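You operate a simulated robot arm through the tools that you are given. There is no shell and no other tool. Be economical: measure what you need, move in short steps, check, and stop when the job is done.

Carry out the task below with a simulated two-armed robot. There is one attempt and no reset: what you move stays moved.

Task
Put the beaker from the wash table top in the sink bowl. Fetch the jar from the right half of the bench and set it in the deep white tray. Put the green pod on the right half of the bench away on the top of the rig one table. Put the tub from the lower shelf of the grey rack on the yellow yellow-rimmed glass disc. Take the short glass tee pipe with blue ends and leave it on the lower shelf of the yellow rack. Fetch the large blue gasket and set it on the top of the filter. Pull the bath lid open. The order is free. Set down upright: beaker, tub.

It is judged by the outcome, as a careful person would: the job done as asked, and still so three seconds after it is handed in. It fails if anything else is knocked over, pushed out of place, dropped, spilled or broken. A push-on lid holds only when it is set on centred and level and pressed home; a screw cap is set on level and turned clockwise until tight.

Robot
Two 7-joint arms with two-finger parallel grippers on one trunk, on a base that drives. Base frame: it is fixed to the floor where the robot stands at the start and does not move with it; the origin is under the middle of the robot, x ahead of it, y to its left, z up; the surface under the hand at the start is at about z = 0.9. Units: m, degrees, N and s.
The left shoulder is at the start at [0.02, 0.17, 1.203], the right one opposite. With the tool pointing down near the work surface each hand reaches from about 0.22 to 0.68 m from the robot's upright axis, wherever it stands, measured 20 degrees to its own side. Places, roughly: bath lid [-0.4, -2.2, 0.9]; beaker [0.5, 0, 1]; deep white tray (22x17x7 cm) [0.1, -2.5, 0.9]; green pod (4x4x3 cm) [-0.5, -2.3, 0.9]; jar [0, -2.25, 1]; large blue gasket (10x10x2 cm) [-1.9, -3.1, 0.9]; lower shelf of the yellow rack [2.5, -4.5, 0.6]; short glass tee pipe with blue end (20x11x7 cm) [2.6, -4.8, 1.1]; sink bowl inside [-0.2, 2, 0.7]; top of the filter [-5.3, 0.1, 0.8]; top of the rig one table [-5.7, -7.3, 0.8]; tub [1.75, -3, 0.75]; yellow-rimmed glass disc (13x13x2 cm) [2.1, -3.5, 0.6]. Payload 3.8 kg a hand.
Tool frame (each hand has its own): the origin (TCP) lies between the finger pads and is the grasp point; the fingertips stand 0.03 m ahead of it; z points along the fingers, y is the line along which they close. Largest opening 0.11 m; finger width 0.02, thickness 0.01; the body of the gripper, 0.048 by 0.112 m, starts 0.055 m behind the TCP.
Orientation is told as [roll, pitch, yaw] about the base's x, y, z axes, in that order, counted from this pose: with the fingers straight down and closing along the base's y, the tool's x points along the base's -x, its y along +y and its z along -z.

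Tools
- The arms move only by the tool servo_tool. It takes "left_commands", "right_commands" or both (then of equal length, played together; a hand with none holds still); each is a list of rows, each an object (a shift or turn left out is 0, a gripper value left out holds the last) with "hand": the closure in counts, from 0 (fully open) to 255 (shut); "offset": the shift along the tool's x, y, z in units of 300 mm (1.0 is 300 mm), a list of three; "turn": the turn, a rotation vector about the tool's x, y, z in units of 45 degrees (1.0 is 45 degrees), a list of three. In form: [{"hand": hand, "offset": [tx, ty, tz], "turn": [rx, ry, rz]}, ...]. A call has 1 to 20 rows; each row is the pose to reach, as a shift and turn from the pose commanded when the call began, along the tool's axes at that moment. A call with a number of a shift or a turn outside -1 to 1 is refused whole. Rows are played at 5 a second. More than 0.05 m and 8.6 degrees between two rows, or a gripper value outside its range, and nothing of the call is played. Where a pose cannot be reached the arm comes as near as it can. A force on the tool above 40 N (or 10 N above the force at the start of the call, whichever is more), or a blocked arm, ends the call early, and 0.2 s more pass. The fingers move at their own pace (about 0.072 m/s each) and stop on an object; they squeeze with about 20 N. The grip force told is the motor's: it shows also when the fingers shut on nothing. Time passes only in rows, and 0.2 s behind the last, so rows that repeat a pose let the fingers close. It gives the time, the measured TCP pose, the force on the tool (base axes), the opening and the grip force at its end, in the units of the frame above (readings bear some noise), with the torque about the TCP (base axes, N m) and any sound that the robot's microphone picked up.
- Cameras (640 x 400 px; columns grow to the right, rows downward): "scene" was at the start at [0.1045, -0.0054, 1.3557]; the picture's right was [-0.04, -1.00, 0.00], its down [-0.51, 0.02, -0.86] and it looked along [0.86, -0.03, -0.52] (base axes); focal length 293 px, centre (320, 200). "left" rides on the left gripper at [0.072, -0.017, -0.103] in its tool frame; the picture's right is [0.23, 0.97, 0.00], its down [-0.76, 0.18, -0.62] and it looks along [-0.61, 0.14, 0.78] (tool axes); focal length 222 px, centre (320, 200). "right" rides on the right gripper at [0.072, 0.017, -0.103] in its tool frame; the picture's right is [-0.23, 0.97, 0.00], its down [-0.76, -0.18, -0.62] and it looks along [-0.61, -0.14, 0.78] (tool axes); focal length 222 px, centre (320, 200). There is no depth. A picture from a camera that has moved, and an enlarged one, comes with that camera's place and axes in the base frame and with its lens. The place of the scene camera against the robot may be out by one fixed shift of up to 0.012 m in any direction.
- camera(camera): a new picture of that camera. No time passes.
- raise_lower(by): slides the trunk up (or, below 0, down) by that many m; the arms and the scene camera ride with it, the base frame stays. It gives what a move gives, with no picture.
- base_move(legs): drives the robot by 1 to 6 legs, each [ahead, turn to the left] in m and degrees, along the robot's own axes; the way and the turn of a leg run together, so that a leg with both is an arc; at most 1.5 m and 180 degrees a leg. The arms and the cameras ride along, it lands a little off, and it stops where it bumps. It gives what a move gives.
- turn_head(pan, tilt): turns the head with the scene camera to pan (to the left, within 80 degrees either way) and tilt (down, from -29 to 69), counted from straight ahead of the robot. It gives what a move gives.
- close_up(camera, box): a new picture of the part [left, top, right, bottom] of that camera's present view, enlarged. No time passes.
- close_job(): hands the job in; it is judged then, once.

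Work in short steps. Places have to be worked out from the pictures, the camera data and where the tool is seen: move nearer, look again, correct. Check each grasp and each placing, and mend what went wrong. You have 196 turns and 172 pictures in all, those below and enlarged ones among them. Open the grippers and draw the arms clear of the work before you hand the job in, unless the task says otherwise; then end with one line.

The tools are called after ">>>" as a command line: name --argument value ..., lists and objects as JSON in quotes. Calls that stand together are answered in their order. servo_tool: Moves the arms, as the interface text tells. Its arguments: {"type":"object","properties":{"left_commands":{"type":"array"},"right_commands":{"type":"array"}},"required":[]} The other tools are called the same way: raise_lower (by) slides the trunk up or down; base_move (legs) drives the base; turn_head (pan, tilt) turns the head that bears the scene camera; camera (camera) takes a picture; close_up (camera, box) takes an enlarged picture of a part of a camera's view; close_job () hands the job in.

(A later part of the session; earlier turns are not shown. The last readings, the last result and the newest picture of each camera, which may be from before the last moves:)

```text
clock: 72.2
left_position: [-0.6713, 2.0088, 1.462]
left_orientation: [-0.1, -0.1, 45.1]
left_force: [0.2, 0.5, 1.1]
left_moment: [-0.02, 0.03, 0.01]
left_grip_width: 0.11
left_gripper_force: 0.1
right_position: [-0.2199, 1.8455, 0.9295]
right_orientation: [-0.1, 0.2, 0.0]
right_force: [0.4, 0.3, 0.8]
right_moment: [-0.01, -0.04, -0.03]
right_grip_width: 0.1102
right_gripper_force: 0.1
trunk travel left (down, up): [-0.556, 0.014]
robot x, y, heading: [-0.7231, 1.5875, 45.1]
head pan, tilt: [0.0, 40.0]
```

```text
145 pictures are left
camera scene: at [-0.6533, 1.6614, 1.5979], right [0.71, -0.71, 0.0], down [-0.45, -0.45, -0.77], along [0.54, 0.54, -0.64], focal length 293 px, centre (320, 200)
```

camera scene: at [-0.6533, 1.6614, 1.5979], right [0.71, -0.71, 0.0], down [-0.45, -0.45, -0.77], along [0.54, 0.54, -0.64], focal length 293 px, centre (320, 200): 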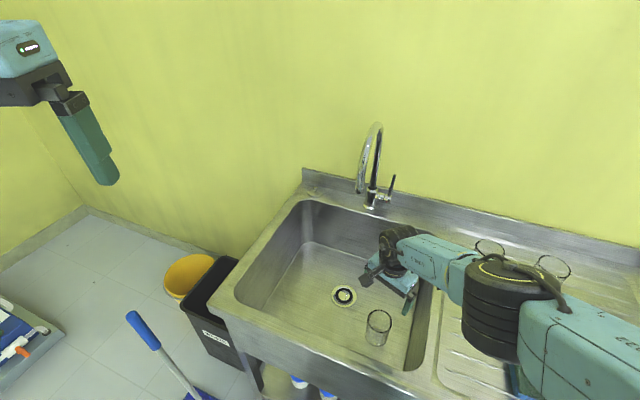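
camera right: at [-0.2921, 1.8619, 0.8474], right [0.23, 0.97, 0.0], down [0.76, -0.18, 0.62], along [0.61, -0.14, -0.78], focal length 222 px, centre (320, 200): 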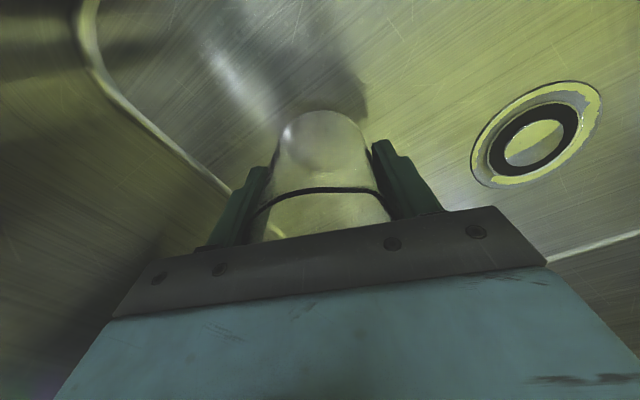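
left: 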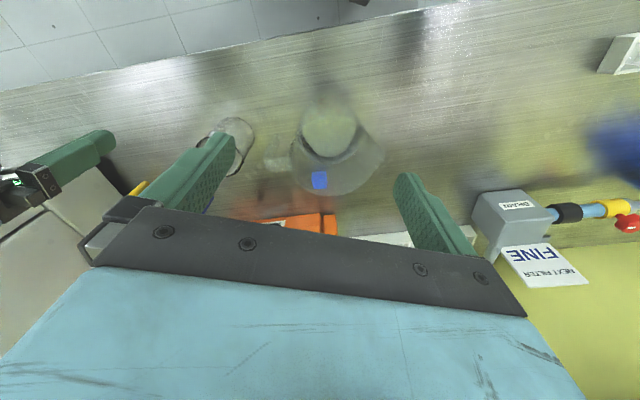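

The beaker stands upright in the bowl. Retracting the right arm upward and in, before driving off.

>>> servo_tool --right_commands '[{"offset": [0, 0, -0.15]}, {"offset": [0, 0, -0.3]}, {"offset": [0, 0, -0.45]}, {"offset": [0, 0, -0.6]}, {"offset": [0, 0, -0.75]}, {"offset": [0, 0, -0.9]}, {"offset": [0.1, -0.1, -0.98]}, {"offset": [0.2, -0.2, -0.98]}, {"offset": [0.3, -0.3, -0.98]}, {"offset": [0.4, -0.4, -0.98]}, {"offset": [0.5, -0.4, -0.98]}, {"offset": [0.5, -0.4, -0.98]}]'

>>> base_move --legs '[[-0.15, 0], [0, -110]]'

>>> raise_lower --by -0.15

>>> turn_head --pan 0 --tilt 15

>>> camera --camera "scene"

```text
clock: 74.8
left_position: [-0.6708, 2.0083, 1.4635]
left_orientation: [-0.1, -0.1, 45.1]
left_force: [0.3, -0.2, 0.0]
left_moment: [0.01, 0.0, -0.01]
left_grip_width: 0.1098
left_gripper_force: 0.1
right_position: [-0.3715, 1.7273, 1.2252]
right_orientation: [0.0, 0.0, -0.1]
right_force: [-1.0, -0.6, -0.4]
right_moment: [0.02, 0.0, 0.02]
right_grip_width: 0.11
right_gripper_force: 0.1
trunk travel left (down, up): [-0.556, 0.014]
robot x, y, heading: [-0.7211, 1.5883, 45.2]
head pan, tilt: [0.0, 40.0]
```

```text
clock: 80.7
left_position: [-0.4462, 1.2961, 1.4636]
left_orientation: [-0.1, -0.1, -64.2]
left_force: [0.0, 0.0, 0.4]
left_moment: [-0.02, -0.01, 0.01]
left_grip_width: 0.1099
left_gripper_force: 0.1
right_position: [-0.8097, 1.1058, 1.2242]
right_orientation: [-0.1, 0.1, -109.3]
right_force: [-0.4, 0.5, 0.4]
right_moment: [-0.04, 0.0, -0.02]
right_grip_width: 0.1098
right_gripper_force: 0.1
trunk travel left (down, up): [-0.556, 0.014]
robot x, y, heading: [-0.8272, 1.4834, -64.1]
head pan, tilt: [0.0, 40.0]
```

```text
clock: 82.5
left_position: [-0.4455, 1.2962, 1.3135]
left_orientation: [0.0, -0.2, -64.1]
left_force: [0.0, 0.2, 0.6]
left_moment: [0.01, -0.02, -0.01]
left_grip_width: 0.11
left_gripper_force: 0.1
right_position: [-0.8112, 1.1064, 1.0743]
right_orientation: [-0.2, 0.1, -109.2]
right_force: [0.2, 0.0, -0.1]
right_moment: [0.03, 0.03, 0.0]
right_grip_width: 0.11
right_gripper_force: 0.0
trunk travel left (down, up): [-0.406, 0.164]
robot x, y, heading: [-0.8316, 1.4848, -64.1]
head pan, tilt: [0.0, 40.0]
```

```text
clock: 83.4
left_position: [-0.4455, 1.297, 1.3131]
left_orientation: [-0.2, -0.1, -64.1]
left_force: [-0.2, -0.7, -0.2]
left_moment: [0.01, -0.03, 0.01]
left_grip_width: 0.1099
left_gripper_force: 0.0
right_position: [-0.8104, 1.1059, 1.0742]
right_orientation: [-0.1, 0.1, -109.4]
right_force: [-0.9, 0.0, -0.9]
right_moment: [-0.03, 0.03, -0.03]
right_grip_width: 0.1102
right_gripper_force: 0.0
trunk travel left (down, up): [-0.406, 0.164]
robot x, y, heading: [-0.8282, 1.4829, -64.0]
head pan, tilt: [0.0, 15.0]
```

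```text
144 pictures are left
camera scene: at [-0.7832, 1.378, 1.4874], right [-0.9, -0.44, 0.0], down [-0.11, 0.23, -0.97], along [0.42, -0.87, -0.26], focal length 293 px, centre (320, 200)
```

scene: 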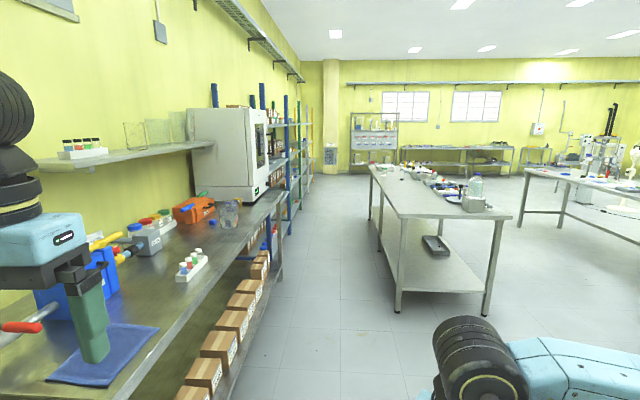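

Good overview: the central bench runs parallel to the wash wall (heading about -69°), with a 0.86 m passage between. I'll raise the trunk for clearance and check how far the elbows stick out before driving down the passage.

>>> raise_lower --by 0.15

>>> turn_head --pan -60 --tilt 40

>>> camera --camera "scene"

>>> turn_head --pan 60 --tilt 40

>>> camera --camera "scene"

```text
clock: 85.1
left_position: [-0.4454, 1.2972, 1.4627]
left_orientation: [-0.1, -0.1, -64.2]
left_force: [-0.8, -0.3, 0.6]
left_moment: [-0.03, 0.0, -0.04]
left_grip_width: 0.11
left_gripper_force: 0.0
right_position: [-0.8103, 1.1059, 1.2252]
right_orientation: [-0.1, 0.1, -109.3]
right_force: [0.1, -0.6, 0.7]
right_moment: [-0.04, 0.01, 0.0]
right_grip_width: 0.1103
right_gripper_force: 0.1
trunk travel left (down, up): [-0.556, 0.014]
robot x, y, heading: [-0.8254, 1.4837, -64.1]
head pan, tilt: [0.0, 15.0]
```

```text
clock: 86.4
left_position: [-0.4447, 1.2967, 1.4636]
left_orientation: [-0.1, -0.2, -64.2]
left_force: [0.2, 0.0, 0.9]
left_moment: [0.02, 0.03, -0.01]
left_grip_width: 0.1103
left_gripper_force: 0.2
right_position: [-0.8119, 1.1063, 1.2252]
right_orientation: [-0.1, 0.1, -109.3]
right_force: [-0.1, 0.4, 0.3]
right_moment: [0.02, -0.02, -0.03]
right_grip_width: 0.1099
right_gripper_force: 0.1
trunk travel left (down, up): [-0.556, 0.014]
robot x, y, heading: [-0.8272, 1.4826, -64.1]
head pan, tilt: [-60.0, 40.0]
```

```text
143 pictures are left
camera scene: at [-0.8716, 1.3917, 1.598], right [-0.83, 0.56, 0.0], down [0.36, 0.53, -0.77], along [-0.43, -0.63, -0.64], focal length 293 px, centre (320, 200)
```

scene: 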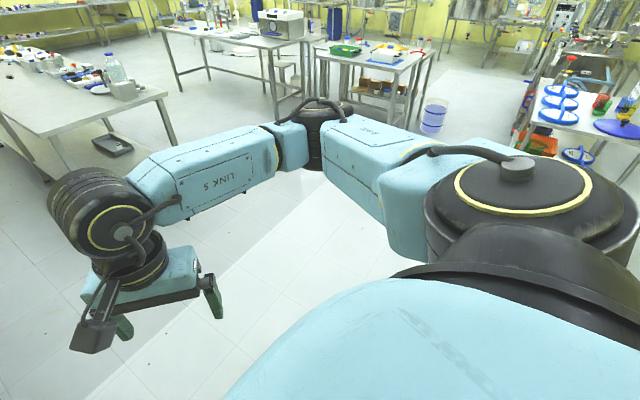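

```text
clock: 88.4
left_position: [-0.4453, 1.2963, 1.4622]
left_orientation: [-0.1, 0.0, -64.1]
left_force: [-0.6, -0.4, 0.3]
left_moment: [0.0, -0.01, -0.01]
left_grip_width: 0.1102
left_gripper_force: 0.1
right_position: [-0.8095, 1.1064, 1.2238]
right_orientation: [-0.2, 0.0, -109.2]
right_force: [-0.2, 0.8, 0.0]
right_moment: [0.01, -0.02, -0.03]
right_grip_width: 0.1102
right_gripper_force: 0.1
trunk travel left (down, up): [-0.556, 0.014]
robot x, y, heading: [-0.826, 1.4797, -64.1]
head pan, tilt: [60.0, 40.0]
```

```text
142 pictures are left
camera scene: at [-0.7392, 1.4559, 1.5979], right [-0.07, -1.0, 0.0], down [-0.64, 0.05, -0.77], along [0.76, -0.06, -0.64], focal length 293 px, centre (320, 200)
```

scene: 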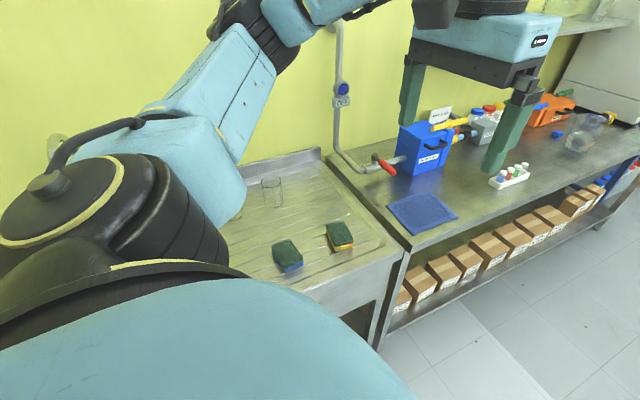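

Elbows stick out about 0.55 m but are high. I'll lift the right hand a bit more and drive down the passage, stopping midway to look.

>>> servo_tool --right_commands '[{"offset": [0, 0, -0.15]}, {"offset": [0, 0, -0.3]}, {"offset": [0, 0, -0.45]}, {"offset": [0, 0, -0.45]}]'

>>> base_move --legs '[[0, -5.5], [1.5, 0], [1.2, 0]]'

>>> turn_head --pan 0 --tilt 25

>>> camera --camera "scene"

```text
clock: 89.4
left_position: [-0.4449, 1.2962, 1.4624]
left_orientation: [0.0, -0.1, -64.2]
left_force: [-0.3, 0.1, -0.4]
left_moment: [0.03, 0.0, 0.02]
left_grip_width: 0.1098
left_gripper_force: 0.1
right_position: [-0.8111, 1.1052, 1.3585]
right_orientation: [-0.1, 0.0, -109.2]
right_force: [0.3, -0.4, 0.1]
right_moment: [0.0, -0.03, -0.03]
right_grip_width: 0.1099
right_gripper_force: 0.1
trunk travel left (down, up): [-0.556, 0.014]
robot x, y, heading: [-0.8232, 1.4813, -64.2]
head pan, tilt: [60.0, 40.0]
```

```text
clock: 103.0
left_position: [0.4984, -1.2413, 1.4639]
left_orientation: [-0.1, -0.1, -68.9]
left_force: [-0.5, 0.8, 0.2]
left_moment: [0.0, 0.0, 0.06]
left_grip_width: 0.11
left_gripper_force: 0.0
right_position: [0.1185, -1.4014, 1.3591]
right_orientation: [-0.1, 0.2, -114.0]
right_force: [0.2, -0.3, -0.4]
right_moment: [0.0, -0.04, 0.01]
right_grip_width: 0.1099
right_gripper_force: 0.0
trunk travel left (down, up): [-0.556, 0.014]
robot x, y, heading: [0.137, -1.0218, -68.7]
head pan, tilt: [60.0, 40.0]
```

```text
clock: 104.3
left_position: [0.4975, -1.2408, 1.4629]
left_orientation: [0.0, 0.0, -68.8]
left_force: [-0.1, -0.5, -0.1]
left_moment: [0.0, -0.03, -0.05]
left_grip_width: 0.1098
left_gripper_force: 0.0
right_position: [0.1183, -1.4009, 1.3579]
right_orientation: [-0.1, 0.1, -114.0]
right_force: [0.0, -0.3, -0.4]
right_moment: [0.04, 0.01, 0.01]
right_grip_width: 0.1102
right_gripper_force: 0.1
trunk travel left (down, up): [-0.556, 0.014]
robot x, y, heading: [0.1352, -1.0224, -68.9]
head pan, tilt: [0.0, 25.0]
```

```text
141 pictures are left
camera scene: at [0.1674, -1.1315, 1.6212], right [-0.93, -0.36, 0.0], down [-0.15, 0.39, -0.91], along [0.33, -0.84, -0.42], focal length 293 px, centre (320, 200)
```

scene: 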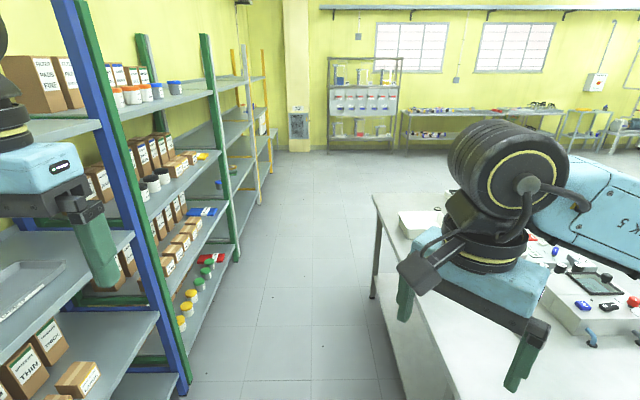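

Clear passage; the white tray is visible at the far end of the bench. Driving 1.2 m more and turning to face the bench.

>>> base_move --legs '[[1.18, 0], [0, -90]]'

>>> turn_head --pan 0 --tilt 40

>>> camera --camera "scene"

```text
clock: 114.0
left_position: [0.3084, -2.4663, 1.4627]
left_orientation: [-0.1, -0.1, -161.2]
left_force: [0.5, -0.3, 0.0]
left_moment: [0.0, -0.01, -0.03]
left_grip_width: 0.1097
left_gripper_force: 0.0
right_position: [0.1633, -2.0777, 1.3584]
right_orientation: [-0.1, 0.1, 153.7]
right_force: [-0.4, -0.5, -0.1]
right_moment: [0.02, 0.01, -0.01]
right_grip_width: 0.11
right_gripper_force: 0.2
trunk travel left (down, up): [-0.556, 0.014]
robot x, y, heading: [0.5391, -2.1047, -161.3]
head pan, tilt: [0.0, 25.0]
```

```text
clock: 114.8
left_position: [0.3093, -2.4647, 1.4638]
left_orientation: [-0.1, 0.0, -161.1]
left_force: [-1.0, 0.1, 0.5]
left_moment: [0.0, -0.01, -0.01]
left_grip_width: 0.11
left_gripper_force: 0.1
right_position: [0.1646, -2.0787, 1.3593]
right_orientation: [-0.2, 0.1, 153.7]
right_force: [0.6, 0.1, 0.3]
right_moment: [-0.02, -0.02, 0.02]
right_grip_width: 0.1099
right_gripper_force: 0.0
trunk travel left (down, up): [-0.556, 0.014]
robot x, y, heading: [0.5442, -2.1112, -161.1]
head pan, tilt: [0.0, 40.0]
```

```text
140 pictures are left
camera scene: at [0.4344, -2.1453, 1.598], right [-0.32, 0.95, 0.0], down [0.61, 0.21, -0.77], along [-0.73, -0.25, -0.64], focal length 293 px, centre (320, 200)
```

scene: 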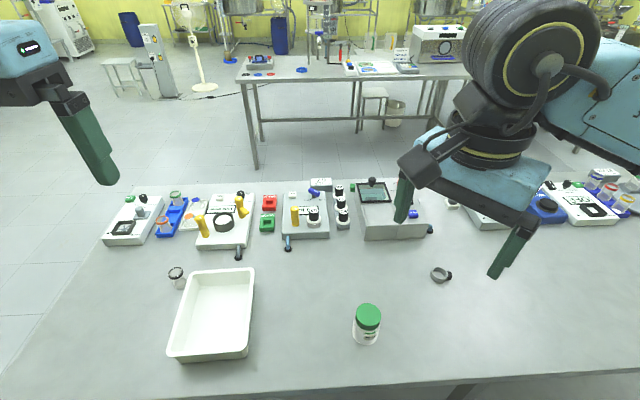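

The jar (green lid) is near (0.09, -2.15) and the deep tray near (0.176, -2.505). I lower the trunk and bring the right hand above the jar, then look with its camera.

>>> raise_lower --by -0.25

>>> servo_tool --right_commands '[{"offset": [-0.06, 0.15, 0]}, {"offset": [-0.12, 0.323, 0]}, {"offset": [-0.12, 0.323, 0]}]'

>>> camera --camera "right"

>>> camera --camera "scene"

```text
clock: 117.4
left_position: [0.3098, -2.4639, 1.2126]
left_orientation: [-0.1, -0.1, -161.2]
left_force: [0.4, -1.2, -0.5]
left_moment: [0.02, 0.02, 0.02]
left_grip_width: 0.1098
left_gripper_force: 0.1
right_position: [0.1664, -2.0794, 1.1086]
right_orientation: [-0.1, 0.1, 153.7]
right_force: [0.5, -0.5, 0.1]
right_moment: [0.01, 0.01, 0.0]
right_grip_width: 0.11
right_gripper_force: 0.1
trunk travel left (down, up): [-0.306, 0.264]
robot x, y, heading: [0.5412, -2.1101, -161.0]
head pan, tilt: [0.0, 40.0]
```

```text
refused: row 2 steps farther than a row can; nothing moved
```

```text
139 pictures are left
camera right: at [0.2228, -2.1268, 1.2124], right [-0.64, -0.77, 0.0], down [-0.6, 0.5, 0.62], along [-0.48, 0.4, -0.78], focal length 222 px, centre (320, 200)
```

right: 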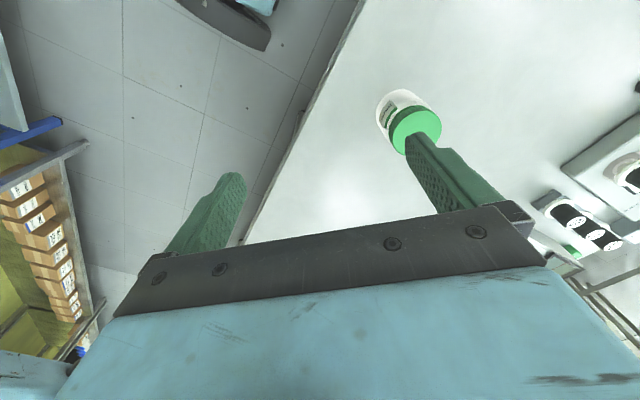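

```text
138 pictures are left
camera scene: at [0.4344, -2.1453, 1.348], right [-0.32, 0.95, 0.0], down [0.61, 0.21, -0.77], along [-0.73, -0.25, -0.64], focal length 293 px, centre (320, 200)
```

scene: 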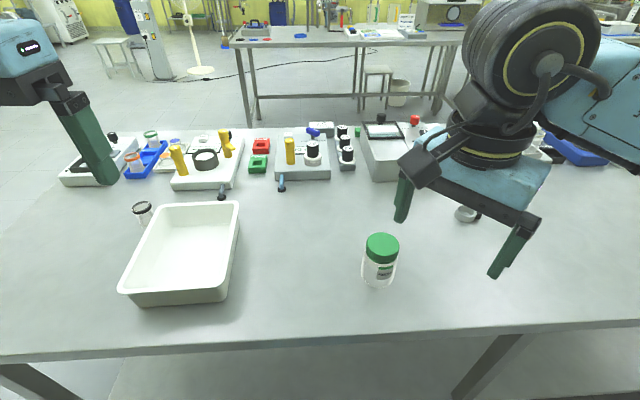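

Triangulated jar centre (0.088, -2.149), lid top z≈0.98. Moving over, descending to z≈0.945 and gripping.

>>> servo_tool --right_commands '[{"offset": [-0.045, 0.11, 0]}, {"offset": [-0.09, 0.22, 0]}, {"offset": [-0.13, 0.325, 0]}, {"offset": [-0.13, 0.325, 0.1]}, {"offset": [-0.13, 0.325, 0.24]}, {"offset": [-0.13, 0.325, 0.38]}, {"offset": [-0.13, 0.325, 0.5]}, {"offset": [-0.13, 0.325, 0.545]}, {"offset": [-0.13, 0.325, 0.545]}, {"offset": [-0.13, 0.325, 0.545], "hand": 255}, {"offset": [-0.13, 0.325, 0.545], "hand": 255}, {"offset": [-0.13, 0.325, 0.545], "hand": 255}, {"offset": [-0.13, 0.325, 0.545], "hand": 255}, {"offset": [-0.13, 0.325, 0.545], "hand": 255}]'

>>> camera --camera "scene"

```text
clock: 120.4
left_position: [0.3088, -2.4649, 1.2137]
left_orientation: [-0.1, -0.1, -161.3]
left_force: [0.5, 0.3, 0.1]
left_moment: [0.02, -0.01, -0.03]
left_grip_width: 0.1099
left_gripper_force: 0.1
right_position: [0.0848, -2.1493, 0.9441]
right_orientation: [-0.1, 0.1, 153.7]
right_force: [0.3, 0.2, -0.5]
right_moment: [-0.01, -0.04, -0.02]
right_grip_width: 0.055
right_gripper_force: 20.8
trunk travel left (down, up): [-0.306, 0.264]
robot x, y, heading: [0.5399, -2.1089, -161.2]
head pan, tilt: [0.0, 40.0]
```

```text
137 pictures are left
camera scene: at [0.4343, -2.1453, 1.3479], right [-0.32, 0.95, 0.0], down [0.61, 0.21, -0.77], along [-0.73, -0.25, -0.64], focal length 293 px, centre (320, 200)
```

scene: 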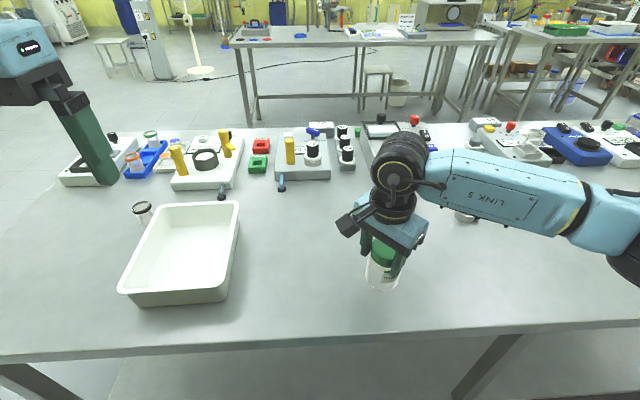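

Jar gripped (0.055 m). Lifting it, then rotating the base left so the tray lies in the right hand's sector and the left arm swings clear.

>>> servo_tool --right_commands '[{"offset": [0, 0, -0.15]}, {"offset": [0, 0, -0.3]}, {"offset": [0, 0, -0.45]}, {"offset": [0, 0, -0.6]}, {"offset": [0, 0, -0.7]}, {"offset": [0, 0, -0.7]}]'

>>> base_move --legs '[[0, 42]]'

>>> camera --camera "scene"

```text
clock: 121.8
left_position: [0.3093, -2.465, 1.2131]
left_orientation: [0.0, -0.1, -161.2]
left_force: [0.4, 0.8, -0.1]
left_moment: [-0.01, 0.02, 0.0]
left_grip_width: 0.1099
left_gripper_force: 0.0
right_position: [0.0872, -2.1499, 1.1548]
right_orientation: [-0.2, 0.1, 153.7]
right_force: [-0.7, 0.7, -0.5]
right_moment: [0.0, 0.01, 0.01]
right_grip_width: 0.0549
right_gripper_force: 19.8
trunk travel left (down, up): [-0.306, 0.264]
robot x, y, heading: [0.5382, -2.1103, -161.1]
head pan, tilt: [0.0, 40.0]
```

```text
clock: 124.2
left_position: [0.6076, -2.5287, 1.2132]
left_orientation: [-0.1, 0.0, -119.3]
left_force: [-0.2, 0.4, -0.3]
left_moment: [0.01, 0.02, 0.0]
left_grip_width: 0.1104
left_gripper_force: 0.0
right_position: [0.2307, -2.4447, 1.1547]
right_orientation: [-0.1, 0.1, -164.4]
right_force: [-0.4, -1.0, -1.5]
right_moment: [0.03, 0.0, -0.03]
right_grip_width: 0.0544
right_gripper_force: 20.3
trunk travel left (down, up): [-0.306, 0.264]
robot x, y, heading: [0.5408, -2.109, -119.1]
head pan, tilt: [0.0, 40.0]
```

```text
136 pictures are left
camera scene: at [0.4833, -2.204, 1.3479], right [-0.87, 0.49, 0.0], down [0.31, 0.56, -0.77], along [-0.37, -0.67, -0.64], focal length 293 px, centre (320, 200)
```

scene: 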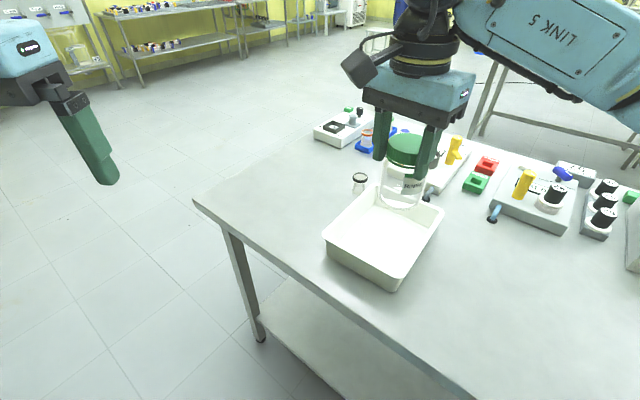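

The jar is almost over the tray (centre ≈(0.185, -2.475)). Centring and lowering to just above the tray floor.

>>> servo_tool --right_commands '[{"offset": [-0.09, 0.03, 0]}, {"offset": [-0.174, 0.056, 0]}, {"offset": [-0.174, 0.056, 0.14]}, {"offset": [-0.174, 0.056, 0.28]}, {"offset": [-0.174, 0.056, 0.42]}, {"offset": [-0.174, 0.056, 0.54]}, {"offset": [-0.174, 0.056, 0.6]}, {"offset": [-0.174, 0.056, 0.6]}]'

>>> camera --camera "scene"

>>> camera --camera "right"

```text
clock: 126.0
left_position: [0.6072, -2.528, 1.2136]
left_orientation: [-0.2, -0.1, -119.2]
left_force: [0.4, -0.6, -1.1]
left_moment: [-0.02, 0.0, 0.03]
left_grip_width: 0.11
left_gripper_force: 0.0
right_position: [0.1855, -2.4761, 0.9751]
right_orientation: [0.0, 0.0, -164.2]
right_force: [0.7, -1.3, -1.3]
right_moment: [0.01, -0.05, -0.01]
right_grip_width: 0.0539
right_gripper_force: 20.0
trunk travel left (down, up): [-0.306, 0.264]
robot x, y, heading: [0.5392, -2.1069, -119.1]
head pan, tilt: [0.0, 40.0]
```

```text
135 pictures are left
camera scene: at [0.483, -2.2038, 1.3479], right [-0.87, 0.49, 0.0], down [0.31, 0.56, -0.77], along [-0.37, -0.67, -0.64], focal length 293 px, centre (320, 200)
```

scene: 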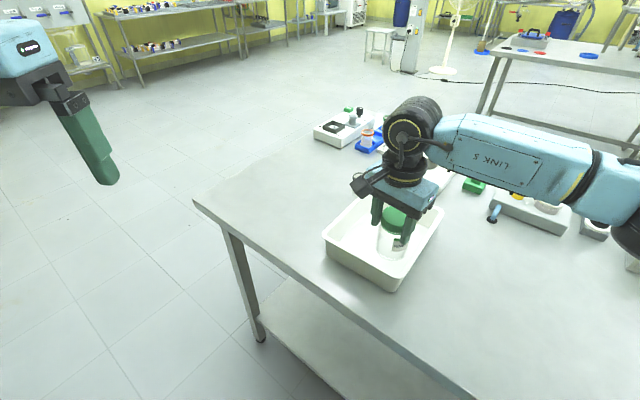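

```text
134 pictures are left
camera right: at [0.2602, -2.4733, 1.0788], right [0.04, -1.0, 0.0], down [-0.78, -0.04, 0.62], along [-0.62, -0.03, -0.78], focal length 222 px, centre (320, 200)
```

right: 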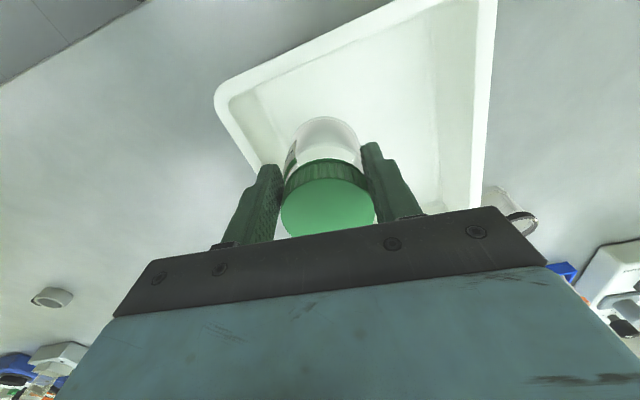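

The hand view shows the jar nearer the tray's +y side; shifting it about 2.5 cm to centre before lowering further.

>>> servo_tool --right_commands '[{"offset": [0, 0.083, 0]}, {"offset": [0, 0.083, 0]}]'

>>> camera --camera "right"

>>> close_up --camera "scene" --box '[300, 160, 480, 310]'

```text
clock: 126.5
left_position: [0.607, -2.5286, 1.2126]
left_orientation: [-0.2, -0.1, -119.3]
left_force: [-0.3, 0.6, -0.6]
left_moment: [-0.01, 0.01, -0.02]
left_grip_width: 0.1101
left_gripper_force: 0.1
right_position: [0.1925, -2.4987, 0.9747]
right_orientation: [-0.1, 0.1, -164.3]
right_force: [0.4, 0.4, -1.9]
right_moment: [0.0, -0.02, -0.01]
right_grip_width: 0.0538
right_gripper_force: 20.0
trunk travel left (down, up): [-0.306, 0.264]
robot x, y, heading: [0.5387, -2.1069, -119.4]
head pan, tilt: [0.0, 40.0]
```

```text
133 pictures are left
camera right: at [0.2667, -2.4967, 1.0793], right [0.05, -1.0, 0.0], down [-0.78, -0.04, 0.62], along [-0.62, -0.03, -0.78], focal length 222 px, centre (320, 200)
```

right: 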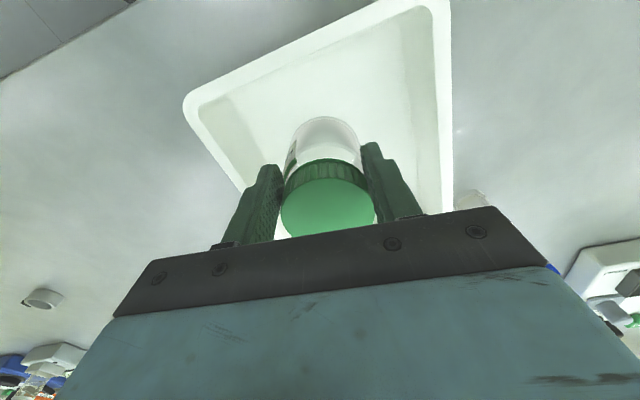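

```text
2.67 times, centred on (390, 235) of scene
camera zoom: at [0.4825, -2.2032, 1.348], right [-0.87, 0.49, 0.0], down [0.31, 0.56, -0.77], along [-0.37, -0.67, -0.64], focal length 782 px, centre (133, 107)
```

zoom: 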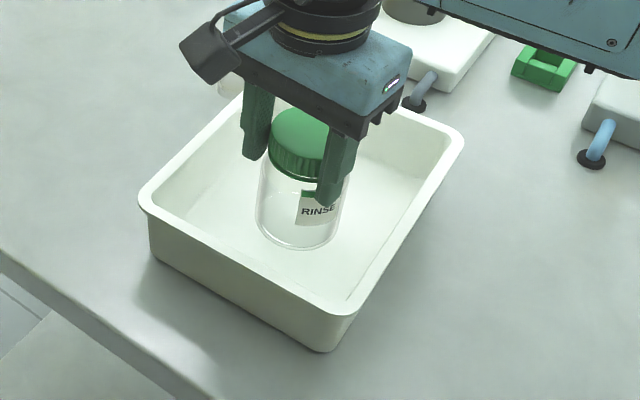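

Well centred now. Lowering the remaining ~2 cm gently.

>>> servo_tool --right_commands '[{"offset": [0, 0, 0.04]}, {"offset": [0, 0, 0.065]}, {"offset": [0, 0, 0.065]}]'

>>> servo_tool --right_commands '[{"offset": [0, 0, 0.015]}, {"offset": [0, 0, 0.015]}]'

```text
clock: 127.3
left_position: [0.607, -2.5285, 1.2133]
left_orientation: [-0.1, -0.1, -119.1]
left_force: [-0.6, -0.2, 1.0]
left_moment: [0.0, 0.0, -0.04]
left_grip_width: 0.11
left_gripper_force: 0.1
right_position: [0.192, -2.5002, 0.9564]
right_orientation: [-0.1, 0.1, -164.3]
right_force: [0.3, 0.7, -0.9]
right_moment: [0.01, -0.04, -0.01]
right_grip_width: 0.0536
right_gripper_force: 20.0
trunk travel left (down, up): [-0.306, 0.264]
robot x, y, heading: [0.5402, -2.1069, -119.2]
head pan, tilt: [0.0, 40.0]
```

```text
clock: 128.0
left_position: [0.6065, -2.5291, 1.2127]
left_orientation: [-0.1, -0.1, -119.2]
left_force: [0.7, -0.5, 0.2]
left_moment: [-0.02, 0.0, 0.03]
left_grip_width: 0.1099
left_gripper_force: 0.1
right_position: [0.1913, -2.4996, 0.9512]
right_orientation: [-0.1, 0.1, -164.2]
right_force: [-0.1, -1.0, -1.2]
right_moment: [-0.01, 0.0, 0.0]
right_grip_width: 0.0537
right_gripper_force: 20.4
trunk travel left (down, up): [-0.306, 0.264]
robot x, y, heading: [0.5416, -2.109, -119.0]
head pan, tilt: [0.0, 40.0]
```

>>> servo_tool --right_commands '[{"offset": [0, 0, 0.01]}, {"offset": [0, 0, 0.01]}]'

>>> close_up --camera "scene" --box '[300, 160, 480, 310]'

```text
clock: 128.6
left_position: [0.6073, -2.5278, 1.2132]
left_orientation: [0.0, -0.2, -119.1]
left_force: [-0.4, 0.8, 0.1]
left_moment: [0.02, -0.01, -0.01]
left_grip_width: 0.1102
left_gripper_force: 0.1
right_position: [0.1913, -2.4986, 0.9485]
right_orientation: [0.1, 0.0, -164.3]
right_force: [0.1, 2.0, 13.6]
right_moment: [-0.09, 0.18, -0.08]
right_grip_width: 0.0539
right_gripper_force: 19.7
trunk travel left (down, up): [-0.306, 0.264]
robot x, y, heading: [0.5417, -2.1074, -118.9]
head pan, tilt: [0.0, 40.0]
```

```text
2.67 times, centred on (390, 235) of scene
camera zoom: at [0.4838, -2.2025, 1.3482], right [-0.87, 0.49, 0.0], down [0.31, 0.56, -0.77], along [-0.37, -0.67, -0.64], focal length 782 px, centre (133, 107)
```

zoom: 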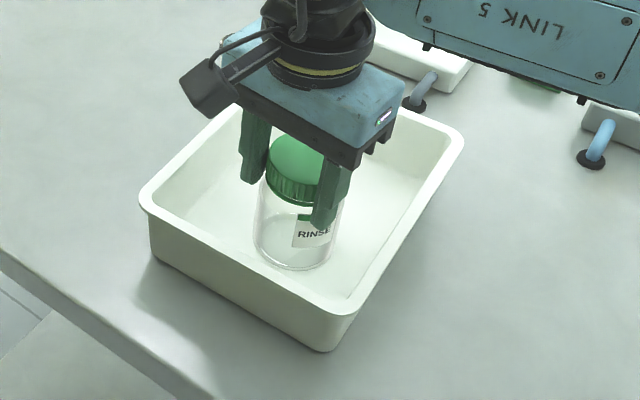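

Contact felt (13.6 N). Opening partly and lifting straight up.

>>> servo_tool --right_commands '[{"offset": [0, 0, -0.005], "hand": 65}, {"offset": [0, 0, -0.005], "hand": 65}, {"offset": [0, 0, -0.01], "hand": 65}, {"offset": [0, 0, -0.15]}, {"offset": [0, 0, -0.3]}, {"offset": [0, 0, -0.45]}, {"offset": [0, 0, -0.6]}, {"offset": [0, 0, -0.75]}, {"offset": [0, 0, -0.85]}, {"offset": [0, 0, -0.85], "hand": 0}]'

>>> camera --camera "scene"

```text
clock: 130.8
left_position: [0.6068, -2.5289, 1.2131]
left_orientation: [0.0, 0.0, -119.2]
left_force: [0.1, 0.0, -0.4]
left_moment: [0.0, 0.0, -0.01]
left_grip_width: 0.1099
left_gripper_force: 0.0
right_position: [0.1925, -2.4992, 1.2018]
right_orientation: [-0.1, 0.1, -164.2]
right_force: [-0.2, 0.3, -0.4]
right_moment: [0.0, 0.0, 0.02]
right_grip_width: 0.11
right_gripper_force: 0.1
trunk travel left (down, up): [-0.306, 0.264]
robot x, y, heading: [0.5426, -2.1101, -119.2]
head pan, tilt: [0.0, 40.0]
```

```text
130 pictures are left
camera scene: at [0.4828, -2.2038, 1.3479], right [-0.87, 0.49, 0.0], down [0.31, 0.56, -0.77], along [-0.37, -0.67, -0.64], focal length 293 px, centre (320, 200)
```

scene: 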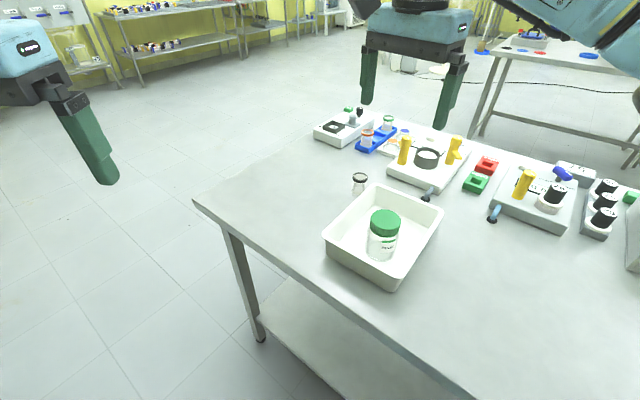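

Jar is upright in the tray. Next the racks: driving on along the aisle and turning to face the grey rack region.

>>> base_move --legs '[[0, 50], [1.2, 0], [0, 80]]'

>>> turn_head --pan 0 --tilt 25

>>> camera --camera "scene"

```text
clock: 142.5
left_position: [1.2254, -2.9004, 1.2126]
left_orientation: [-0.1, -0.2, 11.0]
left_force: [0.2, 0.0, 0.6]
left_moment: [-0.01, 0.02, -0.02]
left_grip_width: 0.1101
left_gripper_force: 0.0
right_position: [1.4695, -3.2378, 1.2022]
right_orientation: [-0.1, 0.1, -34.3]
right_force: [0.0, 0.2, -0.5]
right_moment: [-0.03, -0.01, 0.0]
right_grip_width: 0.1101
right_gripper_force: 0.0
trunk travel left (down, up): [-0.306, 0.264]
robot x, y, heading: [0.9473, -3.2194, 11.0]
head pan, tilt: [0.0, 40.0]
```

```text
clock: 143.2
left_position: [1.226, -2.9015, 1.2133]
left_orientation: [-0.1, -0.2, 10.9]
left_force: [0.2, -0.5, -0.2]
left_moment: [0.0, 0.03, 0.02]
left_grip_width: 0.1101
left_gripper_force: 0.1
right_position: [1.4694, -3.2358, 1.2028]
right_orientation: [-0.1, 0.1, -34.2]
right_force: [0.8, -0.4, 0.7]
right_moment: [0.02, 0.0, -0.01]
right_grip_width: 0.11
right_gripper_force: 0.0
trunk travel left (down, up): [-0.306, 0.264]
robot x, y, heading: [0.9451, -3.2211, 10.8]
head pan, tilt: [0.0, 25.0]
```

```text
129 pictures are left
camera scene: at [1.051, -3.2014, 1.3712], right [0.19, -0.98, 0.0], down [-0.42, -0.08, -0.91], along [0.89, 0.17, -0.42], focal length 293 px, centre (320, 200)
```

scene: 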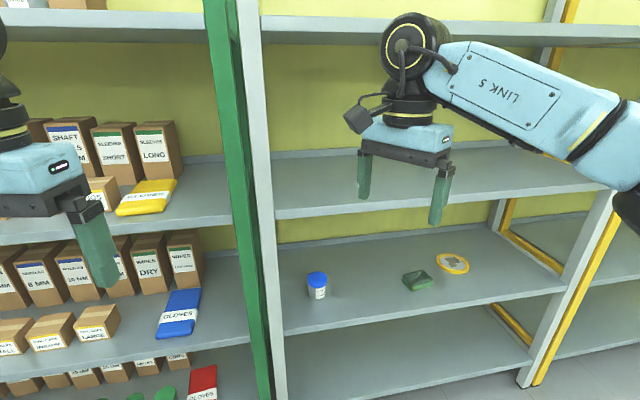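

The grey rack's lower shelf (z≈0.6) holds the blue-lidded tub at about (1.85, -3.04) and the yellow-rimmed disc at about (2.14, -3.56), under a shelf at z≈1.03. I'll use a 45° tilted grasp: first squaring the right hand to the heading while drawing it in.

>>> servo_tool --right_commands '[{"offset": [0.05, -0.05, 0], "turn": [0, 0, -0.167]}, {"offset": [0.1, -0.1, 0], "turn": [0, 0, -0.333]}, {"offset": [0.15, -0.15, 0], "turn": [0, 0, -0.5]}, {"offset": [0.2, -0.2, 0], "turn": [0, 0, -0.667]}, {"offset": [0.25, -0.25, 0], "turn": [0, 0, -0.833]}, {"offset": [0.28, -0.28, 0], "turn": [0, 0, -1.0]}, {"offset": [0.28, -0.28, 0], "turn": [0, 0, -1.0]}]'

>>> servo_tool --right_commands '[{"turn": [0, -0.167, 0]}, {"turn": [0, -0.333, 0]}, {"turn": [0, -0.5, 0]}, {"turn": [0, -0.667, 0]}, {"turn": [0, -0.833, 0]}, {"turn": [0, -1.0, 0]}, {"turn": [0, -1.0, 0]}]'

>>> base_move --legs '[[0, 10]]'

>>> raise_lower --by -0.28

>>> camera --camera "scene"

>>> camera --camera "right"

```text
clock: 144.8
left_position: [1.2255, -2.9006, 1.2142]
left_orientation: [0.0, -0.1, 10.9]
left_force: [0.4, -0.2, 0.3]
left_moment: [0.04, -0.01, -0.03]
left_grip_width: 0.1098
left_gripper_force: 0.0
right_position: [1.3524, -3.2604, 1.2025]
right_orientation: [0.1, 0.0, 10.9]
right_force: [-0.3, 0.4, -0.2]
right_moment: [0.02, 0.01, 0.02]
right_grip_width: 0.11
right_gripper_force: 0.1
trunk travel left (down, up): [-0.306, 0.264]
robot x, y, heading: [0.9501, -3.2203, 10.6]
head pan, tilt: [0.0, 25.0]
```

```text
clock: 146.4
left_position: [1.2244, -2.9001, 1.2129]
left_orientation: [-0.2, -0.1, 10.8]
left_force: [-0.5, 0.1, -0.5]
left_moment: [0.01, -0.03, 0.0]
left_grip_width: 0.1101
left_gripper_force: 0.0
right_position: [1.3551, -3.2594, 1.2019]
right_orientation: [0.0, -45.0, 10.9]
right_force: [-0.8, -0.3, 1.2]
right_moment: [0.01, 0.01, -0.01]
right_grip_width: 0.1102
right_gripper_force: 0.0
trunk travel left (down, up): [-0.306, 0.264]
robot x, y, heading: [0.9478, -3.2187, 10.7]
head pan, tilt: [0.0, 25.0]
```

```text
clock: 147.5
left_position: [1.1657, -2.8578, 1.2122]
left_orientation: [-0.1, -0.1, 20.7]
left_force: [0.3, 0.8, 0.0]
left_moment: [-0.01, -0.02, -0.01]
left_grip_width: 0.11
left_gripper_force: 0.1
right_position: [1.3536, -3.1892, 1.2024]
right_orientation: [0.0, -44.9, 20.6]
right_force: [-1.0, 0.9, -0.4]
right_moment: [-0.01, 0.02, 0.02]
right_grip_width: 0.1102
right_gripper_force: 0.0
trunk travel left (down, up): [-0.306, 0.264]
robot x, y, heading: [0.9454, -3.2204, 20.6]
head pan, tilt: [0.0, 25.0]
```

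```text
clock: 150.3
left_position: [1.1661, -2.8576, 0.9337]
left_orientation: [0.0, -0.1, 20.7]
left_force: [-0.2, 0.3, 0.7]
left_moment: [0.0, -0.01, 0.01]
left_grip_width: 0.11
left_gripper_force: 0.0
right_position: [1.3539, -3.1887, 0.9223]
right_orientation: [0.0, -44.9, 20.5]
right_force: [0.5, 0.1, 0.5]
right_moment: [0.02, -0.02, 0.01]
right_grip_width: 0.1101
right_gripper_force: 0.1
trunk travel left (down, up): [-0.026, 0.544]
robot x, y, heading: [0.9484, -3.2193, 20.7]
head pan, tilt: [0.0, 25.0]
```

```text
128 pictures are left
camera scene: at [1.0456, -3.1829, 1.0913], right [0.35, -0.94, 0.0], down [-0.4, -0.15, -0.91], along [0.85, 0.32, -0.42], focal length 293 px, centre (320, 200)
```

scene: 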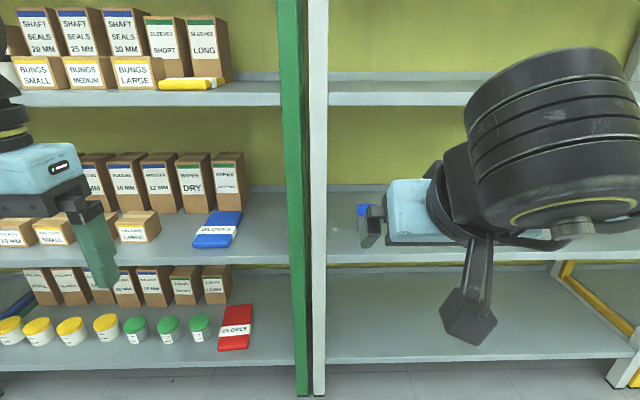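

```text
127 pictures are left
camera right: at [1.2316, -3.2182, 0.9449], right [-0.19, 0.97, 0.16], down [0.16, -0.13, 0.98], along [0.97, 0.21, -0.13], focal length 222 px, centre (320, 200)
```

right: 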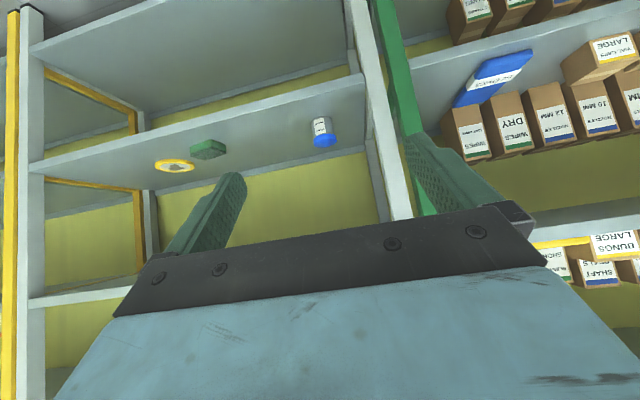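

Both views give the tub at (1.82, -3.048), from z≈0.62 to 0.71. Lowering the tilted hand to z≈0.665 in line with it while outside the rack, then driving closer.

>>> servo_tool --right_commands '[{"offset": [0.1, -0.02, 0.1]}, {"offset": [0.2, -0.04, 0.2]}, {"offset": [0.3, -0.06, 0.3]}, {"offset": [0.4, -0.08, 0.4]}, {"offset": [0.5, -0.1, 0.5]}, {"offset": [0.6, -0.113, 0.6]}, {"offset": [0.6, -0.113, 0.6]}]'

>>> base_move --legs '[[0.27, 0]]'

>>> camera --camera "right"

>>> camera --camera "scene"

```text
clock: 151.9
left_position: [1.1674, -2.8582, 0.9326]
left_orientation: [-0.1, 0.0, 20.7]
left_force: [0.3, 0.6, -0.5]
left_moment: [-0.05, 0.01, 0.02]
left_grip_width: 0.11
left_gripper_force: 0.1
right_position: [1.3642, -3.222, 0.6674]
right_orientation: [0.1, -44.9, 20.6]
right_force: [-0.2, 0.0, 0.1]
right_moment: [0.01, -0.01, -0.01]
right_grip_width: 0.1101
right_gripper_force: 0.1
trunk travel left (down, up): [-0.026, 0.544]
robot x, y, heading: [0.9495, -3.2196, 20.4]
head pan, tilt: [0.0, 25.0]
```

```text
clock: 153.8
left_position: [1.4179, -2.761, 0.9336]
left_orientation: [0.0, -0.1, 20.9]
left_force: [-0.7, 0.5, 0.2]
left_moment: [-0.01, -0.01, 0.01]
left_grip_width: 0.1098
left_gripper_force: 0.1
right_position: [1.6176, -3.1251, 0.6676]
right_orientation: [0.0, -44.9, 20.8]
right_force: [0.0, -0.4, 0.1]
right_moment: [0.02, 0.0, -0.01]
right_grip_width: 0.1097
right_gripper_force: 0.0
trunk travel left (down, up): [-0.026, 0.544]
robot x, y, heading: [1.198, -3.128, 21.0]
head pan, tilt: [0.0, 25.0]
```

```text
126 pictures are left
camera right: at [1.4955, -3.1545, 0.6901], right [-0.2, 0.97, 0.16], down [0.16, -0.13, 0.98], along [0.97, 0.22, -0.13], focal length 222 px, centre (320, 200)
```

right: 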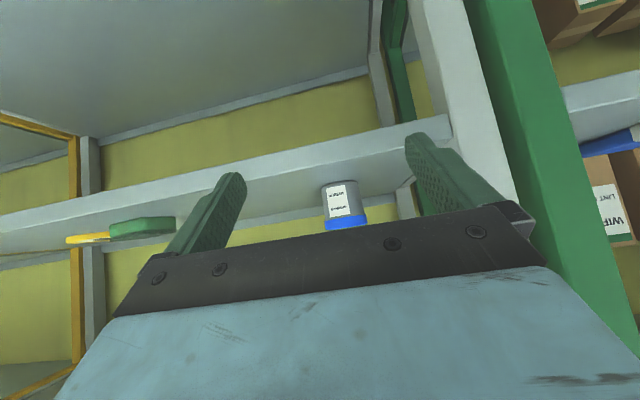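

```text
125 pictures are left
camera scene: at [1.2981, -3.0865, 1.0912], right [0.36, -0.93, 0.0], down [-0.4, -0.15, -0.91], along [0.85, 0.32, -0.42], focal length 293 px, centre (320, 200)
```

scene: 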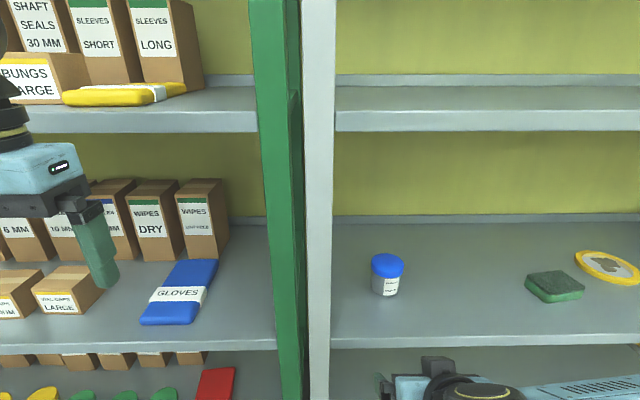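

Tub confirmed at (1.828, -3.045), straight ahead of the fingers by 0.225 m. Sliding in level and gripping.

>>> servo_tool --right_commands '[{"offset": [-0.1, 0, 0.1]}, {"offset": [-0.2, 0, 0.2]}, {"offset": [-0.3, 0, 0.3]}, {"offset": [-0.4, 0, 0.4]}, {"offset": [-0.48, 0, 0.48]}, {"offset": [-0.525, 0, 0.525]}, {"offset": [-0.525, 0, 0.525]}, {"offset": [-0.525, 0, 0.525], "hand": 255}, {"offset": [-0.525, 0, 0.525], "hand": 255}, {"offset": [-0.525, 0, 0.525], "hand": 255}, {"offset": [-0.525, 0, 0.525], "hand": 255}, {"offset": [-0.525, 0, 0.525], "hand": 255}]'

>>> camera --camera "scene"

```text
clock: 156.4
left_position: [1.4173, -2.7602, 0.9325]
left_orientation: [-0.1, 0.0, 21.0]
left_force: [0.5, 0.1, 0.5]
left_moment: [0.01, 0.01, 0.01]
left_grip_width: 0.11
left_gripper_force: 0.1
right_position: [1.8235, -3.0456, 0.6663]
right_orientation: [0.0, -44.8, 20.8]
right_force: [-0.5, 0.8, 1.5]
right_moment: [0.02, -0.03, 0.02]
right_grip_width: 0.0662
right_gripper_force: 20.1
trunk travel left (down, up): [-0.026, 0.544]
robot x, y, heading: [1.1986, -3.1235, 20.9]
head pan, tilt: [0.0, 25.0]
```

```text
124 pictures are left
camera scene: at [1.2979, -3.0865, 1.0913], right [0.36, -0.93, 0.0], down [-0.39, -0.15, -0.91], along [0.85, 0.32, -0.42], focal length 293 px, centre (320, 200)
```

scene: 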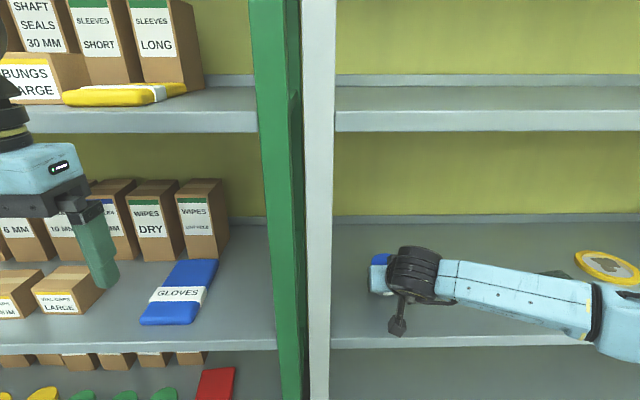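

Tub gripped (0.066 m). Lifting it 6 cm and withdrawing straight back out of the rack.

>>> servo_tool --right_commands '[{"offset": [-0.07, 0, -0.07]}, {"offset": [-0.141, 0, -0.141]}, {"offset": [-0.04, 0, -0.24]}, {"offset": [0.06, 0, -0.34]}, {"offset": [0.16, 0, -0.44]}, {"offset": [0.26, 0, -0.54]}, {"offset": [0.36, 0, -0.64]}, {"offset": [0.449, 0, -0.731]}, {"offset": [0.449, 0, -0.731]}]'

>>> camera --camera "scene"

>>> camera --camera "right"

```text
clock: 158.4
left_position: [1.4177, -2.7601, 0.9321]
left_orientation: [-0.1, -0.1, 20.9]
left_force: [-0.4, -0.3, -1.6]
left_moment: [-0.02, 0.02, 0.02]
left_grip_width: 0.1099
left_gripper_force: 0.0
right_position: [1.6007, -3.1287, 0.7229]
right_orientation: [0.0, -44.8, 20.9]
right_force: [0.1, 0.1, -1.0]
right_moment: [-0.04, 0.06, 0.0]
right_grip_width: 0.0662
right_gripper_force: 20.3
right hand out of reach, approached as far as the arm can: row 8, 9
trunk travel left (down, up): [-0.026, 0.544]
robot x, y, heading: [1.1951, -3.1227, 20.9]
head pan, tilt: [0.0, 25.0]
```

```text
123 pictures are left
camera scene: at [1.298, -3.0866, 1.0913], right [0.36, -0.93, 0.0], down [-0.39, -0.15, -0.91], along [0.85, 0.32, -0.42], focal length 293 px, centre (320, 200)
```

scene: 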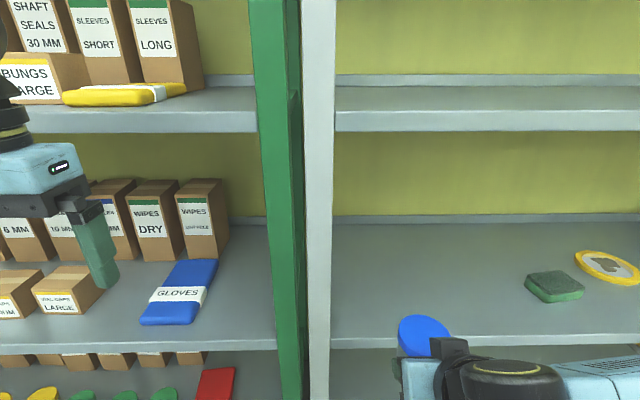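

```text
122 pictures are left
camera right: at [1.479, -3.1575, 0.7455], right [-0.19, 0.97, 0.16], down [0.16, -0.13, 0.98], along [0.97, 0.22, -0.13], focal length 222 px, centre (320, 200)
```

right: 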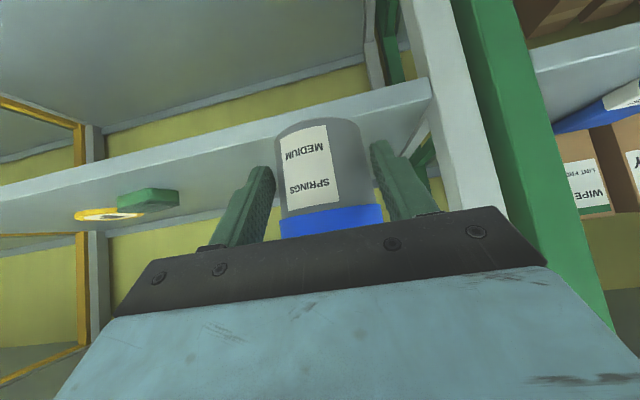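

Tub is clear of the rack. The disc is at about (2.105, -3.54), top z≈0.635. Backing off, shifting along the rack, and facing it again.

>>> base_move --legs '[[-0.3, 0], [0, -80], [0.57, 0], [0, 80]]'

>>> camera --camera "scene"

>>> camera --camera "right"

```text
clock: 170.2
left_position: [1.4259, -3.3469, 0.9333]
left_orientation: [-0.1, -0.1, 21.9]
left_force: [-0.6, -0.9, -0.8]
left_moment: [0.0, 0.01, -0.03]
left_grip_width: 0.1101
left_gripper_force: 0.1
right_position: [1.6166, -3.7113, 0.722]
right_orientation: [-0.1, -44.7, 21.9]
right_force: [0.1, -0.2, -1.5]
right_moment: [0.0, 0.07, 0.0]
right_grip_width: 0.065
right_gripper_force: 19.9
trunk travel left (down, up): [-0.026, 0.544]
robot x, y, heading: [1.2116, -3.7169, 22.1]
head pan, tilt: [0.0, 25.0]
```

```text
121 pictures are left
camera scene: at [1.3121, -3.6743, 1.0912], right [0.37, -0.93, 0.0], down [-0.39, -0.16, -0.91], along [0.84, 0.34, -0.42], focal length 293 px, centre (320, 200)
```

scene: 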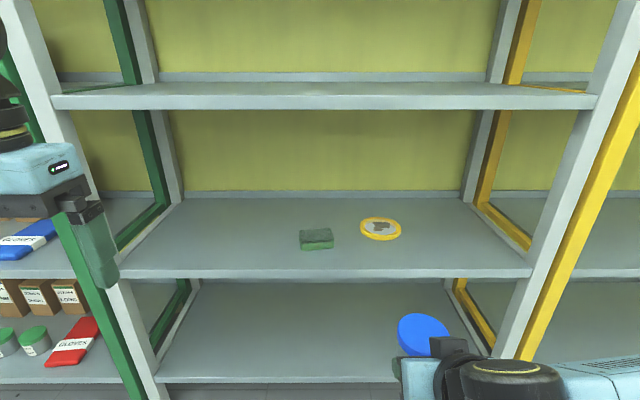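

```text
120 pictures are left
camera right: at [1.4946, -3.7419, 0.7456], right [-0.21, 0.96, 0.16], down [0.16, -0.13, 0.98], along [0.96, 0.23, -0.13], focal length 222 px, centre (320, 200)
```

right: 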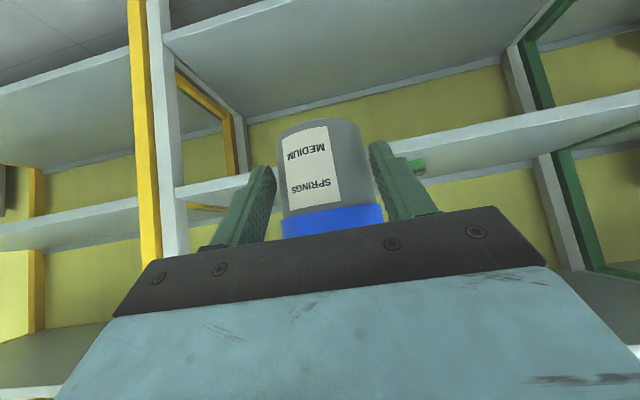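

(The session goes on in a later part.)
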